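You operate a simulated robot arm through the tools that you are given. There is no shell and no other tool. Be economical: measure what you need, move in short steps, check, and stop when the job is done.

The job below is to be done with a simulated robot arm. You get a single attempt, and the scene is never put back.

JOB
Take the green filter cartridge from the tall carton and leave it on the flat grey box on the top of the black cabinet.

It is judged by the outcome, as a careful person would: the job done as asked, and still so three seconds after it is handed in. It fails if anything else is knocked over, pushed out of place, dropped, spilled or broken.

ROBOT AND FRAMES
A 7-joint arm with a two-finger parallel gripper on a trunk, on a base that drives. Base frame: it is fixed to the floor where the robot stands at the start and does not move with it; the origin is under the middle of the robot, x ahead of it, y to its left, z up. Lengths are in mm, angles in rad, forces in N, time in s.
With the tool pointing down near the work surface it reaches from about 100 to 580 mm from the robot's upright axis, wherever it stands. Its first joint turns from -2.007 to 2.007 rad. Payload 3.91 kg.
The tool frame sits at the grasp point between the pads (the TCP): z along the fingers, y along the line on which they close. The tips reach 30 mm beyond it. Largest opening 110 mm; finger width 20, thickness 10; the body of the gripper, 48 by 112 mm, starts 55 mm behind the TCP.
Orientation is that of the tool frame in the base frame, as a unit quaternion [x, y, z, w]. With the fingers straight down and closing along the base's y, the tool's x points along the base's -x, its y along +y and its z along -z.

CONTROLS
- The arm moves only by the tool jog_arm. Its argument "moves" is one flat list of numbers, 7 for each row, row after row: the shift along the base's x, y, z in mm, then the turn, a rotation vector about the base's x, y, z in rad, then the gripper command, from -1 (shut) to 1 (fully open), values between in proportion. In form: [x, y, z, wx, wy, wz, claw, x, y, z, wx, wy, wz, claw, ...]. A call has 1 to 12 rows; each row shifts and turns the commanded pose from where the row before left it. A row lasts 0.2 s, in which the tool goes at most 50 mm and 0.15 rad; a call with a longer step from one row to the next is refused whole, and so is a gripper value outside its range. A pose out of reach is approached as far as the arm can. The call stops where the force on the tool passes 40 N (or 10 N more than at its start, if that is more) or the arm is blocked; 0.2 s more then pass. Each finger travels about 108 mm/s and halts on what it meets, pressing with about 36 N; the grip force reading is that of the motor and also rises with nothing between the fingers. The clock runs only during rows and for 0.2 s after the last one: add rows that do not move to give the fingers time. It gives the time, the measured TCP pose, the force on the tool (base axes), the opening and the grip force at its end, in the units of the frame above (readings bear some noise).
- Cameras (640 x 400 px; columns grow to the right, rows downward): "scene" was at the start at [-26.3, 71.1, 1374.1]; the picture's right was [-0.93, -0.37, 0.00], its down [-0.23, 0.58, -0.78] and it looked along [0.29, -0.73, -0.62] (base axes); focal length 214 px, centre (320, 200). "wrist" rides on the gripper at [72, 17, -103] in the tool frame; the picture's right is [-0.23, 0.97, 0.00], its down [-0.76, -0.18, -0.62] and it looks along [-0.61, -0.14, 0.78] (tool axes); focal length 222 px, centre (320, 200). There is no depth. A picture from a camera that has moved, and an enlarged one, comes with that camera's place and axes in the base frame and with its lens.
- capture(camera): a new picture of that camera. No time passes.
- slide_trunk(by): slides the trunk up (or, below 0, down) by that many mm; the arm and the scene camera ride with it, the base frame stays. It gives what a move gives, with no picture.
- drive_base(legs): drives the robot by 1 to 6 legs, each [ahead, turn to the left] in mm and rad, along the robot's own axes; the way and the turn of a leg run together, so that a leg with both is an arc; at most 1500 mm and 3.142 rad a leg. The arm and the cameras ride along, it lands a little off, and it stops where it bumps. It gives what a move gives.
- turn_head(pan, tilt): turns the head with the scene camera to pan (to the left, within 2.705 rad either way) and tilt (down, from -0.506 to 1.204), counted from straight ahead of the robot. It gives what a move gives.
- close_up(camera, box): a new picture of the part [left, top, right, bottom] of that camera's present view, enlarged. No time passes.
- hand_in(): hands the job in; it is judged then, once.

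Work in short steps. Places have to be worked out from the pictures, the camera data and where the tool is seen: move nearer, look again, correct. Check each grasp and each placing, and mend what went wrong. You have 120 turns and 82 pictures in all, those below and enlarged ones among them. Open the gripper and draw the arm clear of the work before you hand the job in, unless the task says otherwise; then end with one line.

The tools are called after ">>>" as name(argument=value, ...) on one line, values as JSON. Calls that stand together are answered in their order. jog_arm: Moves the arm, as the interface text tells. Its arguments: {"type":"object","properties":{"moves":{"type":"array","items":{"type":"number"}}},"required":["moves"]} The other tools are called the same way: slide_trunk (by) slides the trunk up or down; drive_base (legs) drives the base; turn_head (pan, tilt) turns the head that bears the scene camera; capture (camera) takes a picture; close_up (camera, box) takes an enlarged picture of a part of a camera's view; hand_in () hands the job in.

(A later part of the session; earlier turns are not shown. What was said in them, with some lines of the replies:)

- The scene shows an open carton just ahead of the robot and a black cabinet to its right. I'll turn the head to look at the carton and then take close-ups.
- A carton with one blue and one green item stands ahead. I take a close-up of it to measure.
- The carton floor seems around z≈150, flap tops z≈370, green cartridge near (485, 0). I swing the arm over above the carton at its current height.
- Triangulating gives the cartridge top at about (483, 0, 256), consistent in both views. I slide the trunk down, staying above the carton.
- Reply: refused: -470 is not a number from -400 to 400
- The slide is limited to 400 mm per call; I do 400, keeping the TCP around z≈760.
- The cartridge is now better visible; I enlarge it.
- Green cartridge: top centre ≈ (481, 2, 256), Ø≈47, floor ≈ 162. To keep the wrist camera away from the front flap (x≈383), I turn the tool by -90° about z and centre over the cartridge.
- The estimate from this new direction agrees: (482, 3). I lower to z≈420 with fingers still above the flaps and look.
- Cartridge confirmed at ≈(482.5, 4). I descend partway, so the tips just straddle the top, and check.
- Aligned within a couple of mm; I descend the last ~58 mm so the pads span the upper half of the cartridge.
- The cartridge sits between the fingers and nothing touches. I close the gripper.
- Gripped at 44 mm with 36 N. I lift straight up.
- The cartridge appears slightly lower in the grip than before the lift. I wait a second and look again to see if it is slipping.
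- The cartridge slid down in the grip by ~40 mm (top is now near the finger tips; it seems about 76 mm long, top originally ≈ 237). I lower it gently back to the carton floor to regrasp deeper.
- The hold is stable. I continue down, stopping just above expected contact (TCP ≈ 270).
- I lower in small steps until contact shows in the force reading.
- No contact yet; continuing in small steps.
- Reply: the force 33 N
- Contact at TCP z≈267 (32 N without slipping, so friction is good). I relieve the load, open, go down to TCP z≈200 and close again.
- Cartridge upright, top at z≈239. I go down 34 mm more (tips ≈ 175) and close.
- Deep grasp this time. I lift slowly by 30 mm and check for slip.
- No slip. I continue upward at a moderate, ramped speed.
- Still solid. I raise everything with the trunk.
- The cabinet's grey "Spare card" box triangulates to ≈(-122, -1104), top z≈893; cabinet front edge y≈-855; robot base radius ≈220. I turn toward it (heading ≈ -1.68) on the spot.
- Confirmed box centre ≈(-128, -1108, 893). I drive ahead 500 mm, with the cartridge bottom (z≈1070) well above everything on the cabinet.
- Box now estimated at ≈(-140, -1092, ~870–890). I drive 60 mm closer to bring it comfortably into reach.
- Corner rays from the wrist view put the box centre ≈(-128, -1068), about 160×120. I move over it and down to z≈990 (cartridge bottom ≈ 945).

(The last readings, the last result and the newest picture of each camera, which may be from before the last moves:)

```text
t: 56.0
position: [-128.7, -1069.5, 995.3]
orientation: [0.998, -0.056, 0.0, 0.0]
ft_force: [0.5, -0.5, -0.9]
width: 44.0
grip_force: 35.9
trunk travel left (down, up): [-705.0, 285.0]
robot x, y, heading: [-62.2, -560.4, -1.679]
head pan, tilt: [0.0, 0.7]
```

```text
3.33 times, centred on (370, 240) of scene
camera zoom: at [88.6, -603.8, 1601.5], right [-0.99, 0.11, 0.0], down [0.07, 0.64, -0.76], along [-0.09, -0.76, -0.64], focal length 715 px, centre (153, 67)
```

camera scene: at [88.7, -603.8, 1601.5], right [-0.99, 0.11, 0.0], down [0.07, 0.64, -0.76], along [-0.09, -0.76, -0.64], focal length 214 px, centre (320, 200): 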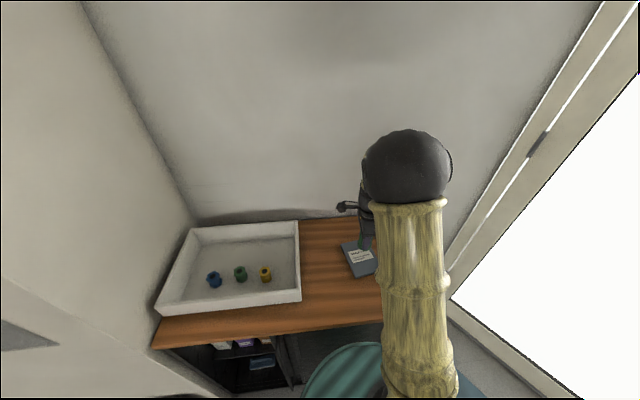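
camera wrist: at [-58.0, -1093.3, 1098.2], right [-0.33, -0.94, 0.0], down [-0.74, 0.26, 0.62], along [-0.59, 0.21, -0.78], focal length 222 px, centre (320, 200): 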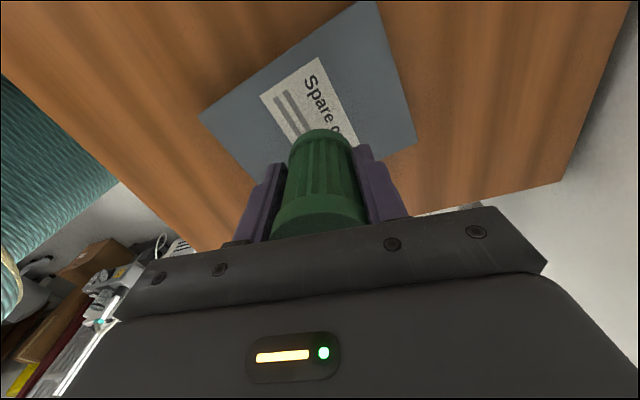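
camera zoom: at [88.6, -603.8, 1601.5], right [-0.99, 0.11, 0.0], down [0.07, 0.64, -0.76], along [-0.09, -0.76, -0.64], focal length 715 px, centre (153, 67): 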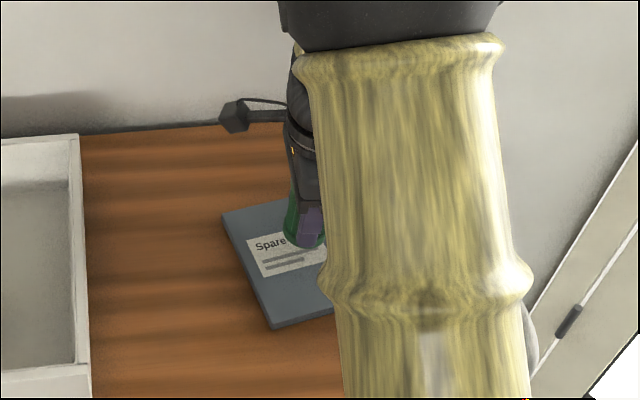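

Box centre refined to ≈(-133, -1060). I shift slightly and descend to TCP z≈950.

>>> jog_arm(moves=[-2, 5, -5, 0, 0, 0, -1, -2, 4, -10, 0, 0, 0, -1, 0, 0, -10, 0, 0, 0, -1, 0, 0, -10, 0, 0, 0, -1, 0, 0, -7, 0, 0, 0, -1, 0, 0, -3, 0, 0, 0, -1])

>>> capture(camera="wrist")

>>> close_up(camera="scene", box=[330, 200, 400, 300])

```text
t: 57.4
position: [-133.1, -1059.8, 950.9]
orientation: [0.998, -0.056, 0.0, 0.003]
ft_force: [-0.5, -2.7, 33.3]
width: 44.0
grip_force: 36.1
trunk travel left (down, up): [-705.0, 285.0]
robot x, y, heading: [-62.4, -560.1, -1.683]
head pan, tilt: [0.0, 0.7]
```

```text
41 pictures are left
camera wrist: at [-61.6, -1083.4, 1054.3], right [-0.33, -0.94, 0.01], down [-0.74, 0.26, 0.62], along [-0.59, 0.2, -0.78], focal length 222 px, centre (320, 200)
```

wrist: 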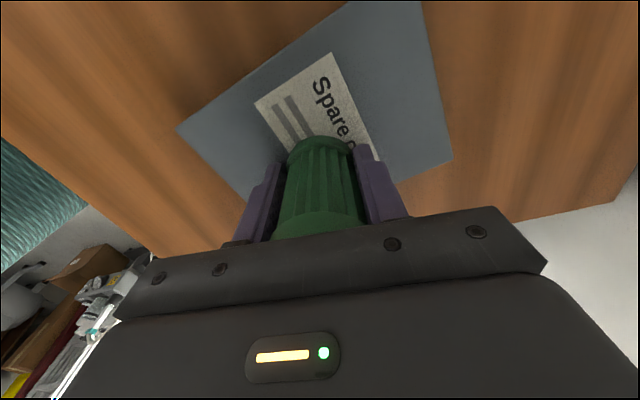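

```text
4.00 times, centred on (365, 250) of scene
camera zoom: at [89.1, -601.0, 1601.8], right [-0.99, 0.11, 0.0], down [0.07, 0.64, -0.77], along [-0.09, -0.76, -0.64], focal length 858 px, centre (140, 0)
```

zoom: 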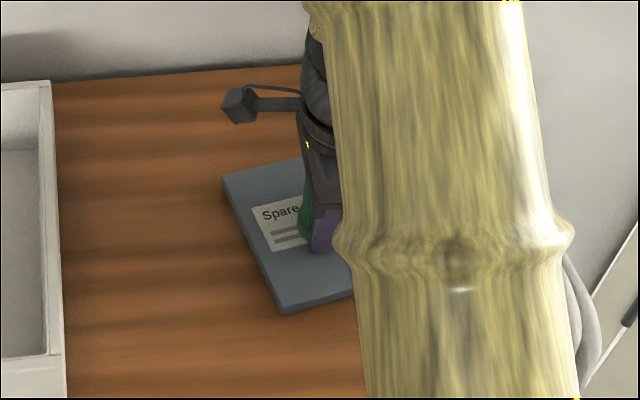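

Contact with the box at TCP z≈951 (33 N). I unload in small upward steps before releasing.

>>> jog_arm(moves=[0, 0, 1, 0, 0, 0, -1, 0, 0, 0.5, 0, 0, 0, -1, 0, 0, 0, 0, 0, 0, -1])

```text
t: 58.2
position: [-132.9, -1061.0, 950.5]
orientation: [0.998, -0.055, 0.0, 0.0]
ft_force: [-1.3, -4.9, 21.4]
width: 44.1
grip_force: 35.6
trunk travel left (down, up): [-705.0, 285.0]
robot x, y, heading: [-62.7, -561.3, -1.679]
head pan, tilt: [0.0, 0.7]
```

Force is falling (21 N); another ~2 mm up.

>>> jog_arm(moves=[0, 0, 1, 0, 0, 0, -1, 0, 0, 0.7, 0, 0, 0, -1, 0, 0, 0, 0, 0, 0, -1])

>>> capture(camera="wrist")

```text
t: 59.0
position: [-132.3, -1058.8, 951.4]
orientation: [0.998, -0.055, 0.0, -0.002]
ft_force: [-0.7, 0.5, 1.0]
width: 44.0
grip_force: 35.4
trunk travel left (down, up): [-705.0, 285.0]
robot x, y, heading: [-63.4, -556.7, -1.683]
head pan, tilt: [0.0, 0.7]
```

```text
39 pictures are left
camera wrist: at [-61.6, -1083.8, 1054.3], right [-0.33, -0.94, 0.0], down [-0.74, 0.26, 0.62], along [-0.59, 0.21, -0.78], focal length 222 px, centre (320, 200)
```

wrist: 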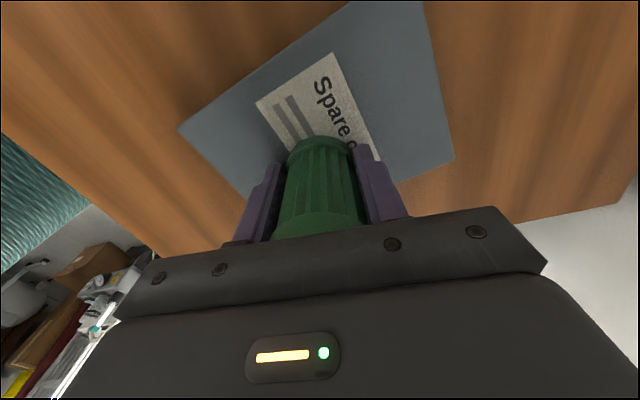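

Load is ≈0, so the cartridge stands on the box. I release gently, then rise straight up.

>>> jog_arm(moves=[0, 0, 0, 0, 0, 0, -0.1, 0, 0, 0, 0, 0, 0, 0.1, 0, 0, 0, 0, 0, 0, 0.3, 0, 0, 0, 0, 0, 0, 0.4, 0, 0, 0, 0, 0, 0, 0.4])

>>> capture(camera="wrist")

```text
t: 60.2
position: [-133.0, -1060.2, 951.7]
orientation: [0.999, -0.055, 0.0, 0.001]
ft_force: [-0.3, 0.7, -0.7]
width: 77.0
grip_force: 0.0
trunk travel left (down, up): [-705.0, 285.0]
robot x, y, heading: [-63.1, -560.3, -1.683]
head pan, tilt: [0.0, 0.7]
```

```text
38 pictures are left
camera wrist: at [-61.8, -1084.6, 1055.3], right [-0.33, -0.94, 0.0], down [-0.74, 0.26, 0.62], along [-0.59, 0.21, -0.78], focal length 222 px, centre (320, 200)
```

wrist: 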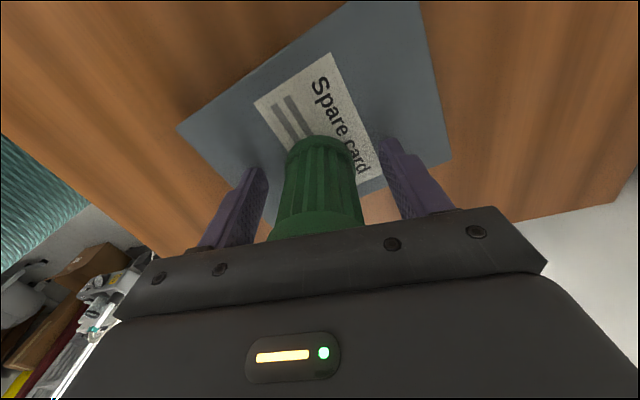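

The cartridge stands free. I raise the gripper straight up.

>>> jog_arm(moves=[0, 0, 10, 0, 0, 0, 0.4, 0, 0, 15, 0, 0, 0, 0.4, 0, 0, 20, 0, 0, 0, 0.4, 0, 0, 25, 0, 0, 0, 0.4, 0, 0, 30, 0, 0, 0, 0.4, 0, 0, 30, 0, 0, 0, 0.4, 0, 0, 30, 0, 0, 0, 0.4])

>>> capture(camera="wrist")

```text
t: 61.8
position: [-132.5, -1060.1, 1111.8]
orientation: [0.999, -0.054, 0.0, 0.0]
ft_force: [-0.7, 0.4, -0.3]
width: 76.9
grip_force: 0.0
trunk travel left (down, up): [-705.0, 285.0]
robot x, y, heading: [-61.2, -559.7, -1.68]
head pan, tilt: [0.0, 0.7]
```

```text
37 pictures are left
camera wrist: at [-61.8, -1083.6, 1215.7], right [-0.33, -0.94, 0.0], down [-0.74, 0.26, 0.62], along [-0.59, 0.21, -0.78], focal length 222 px, centre (320, 200)
```

wrist: 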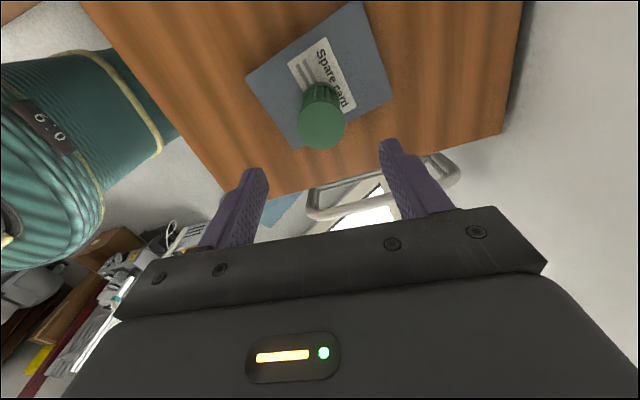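

It stands upright on the box. I back the robot off 250 mm and take a final look.

>>> drive_base(legs=[[-250, 0]])

>>> close_up(camera="scene", box=[160, 120, 460, 310])

>>> capture(camera="wrist")

```text
t: 63.7
position: [-106.5, -810.2, 1111.8]
orientation: [0.998, -0.056, 0.0, 0.001]
ft_force: [0.5, -0.7, -0.2]
width: 77.1
grip_force: 0.1
trunk travel left (down, up): [-705.0, 285.0]
robot x, y, heading: [-31.0, -308.4, -1.695]
head pan, tilt: [0.0, 0.7]
```

```text
2.11 times, centred on (310, 215) of scene
camera zoom: at [117.2, -353.4, 1601.5], right [-0.99, 0.12, 0.0], down [0.07, 0.64, -0.77], along [-0.09, -0.76, -0.64], focal length 452 px, centre (341, 168)
```

zoom: 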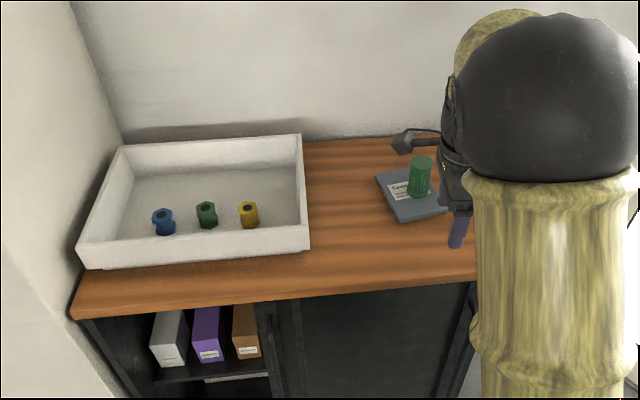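

```text
35 pictures are left
camera wrist: at [-35.3, -833.7, 1215.7], right [-0.34, -0.94, 0.0], down [-0.74, 0.26, 0.62], along [-0.59, 0.21, -0.78], focal length 222 px, centre (320, 200)
```

wrist: 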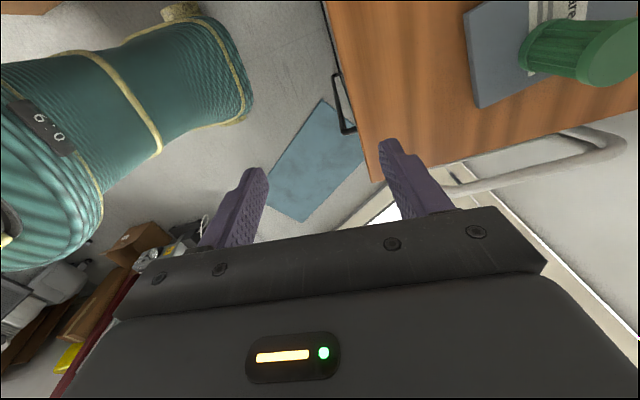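

The green cartridge stands upright on the grey box, the arm is clear, and everything else is in place. I hand in.

>>> hand_in()

```text
The job is handed in.
```

The green filter cartridge is standing upright on the flat grey box on the black cabinet, with the gripper open and the arm drawn clear; it slipped in the grip on the first lift, so I set it back in the carton and regrasped it, and I saw nothing else disturbed.
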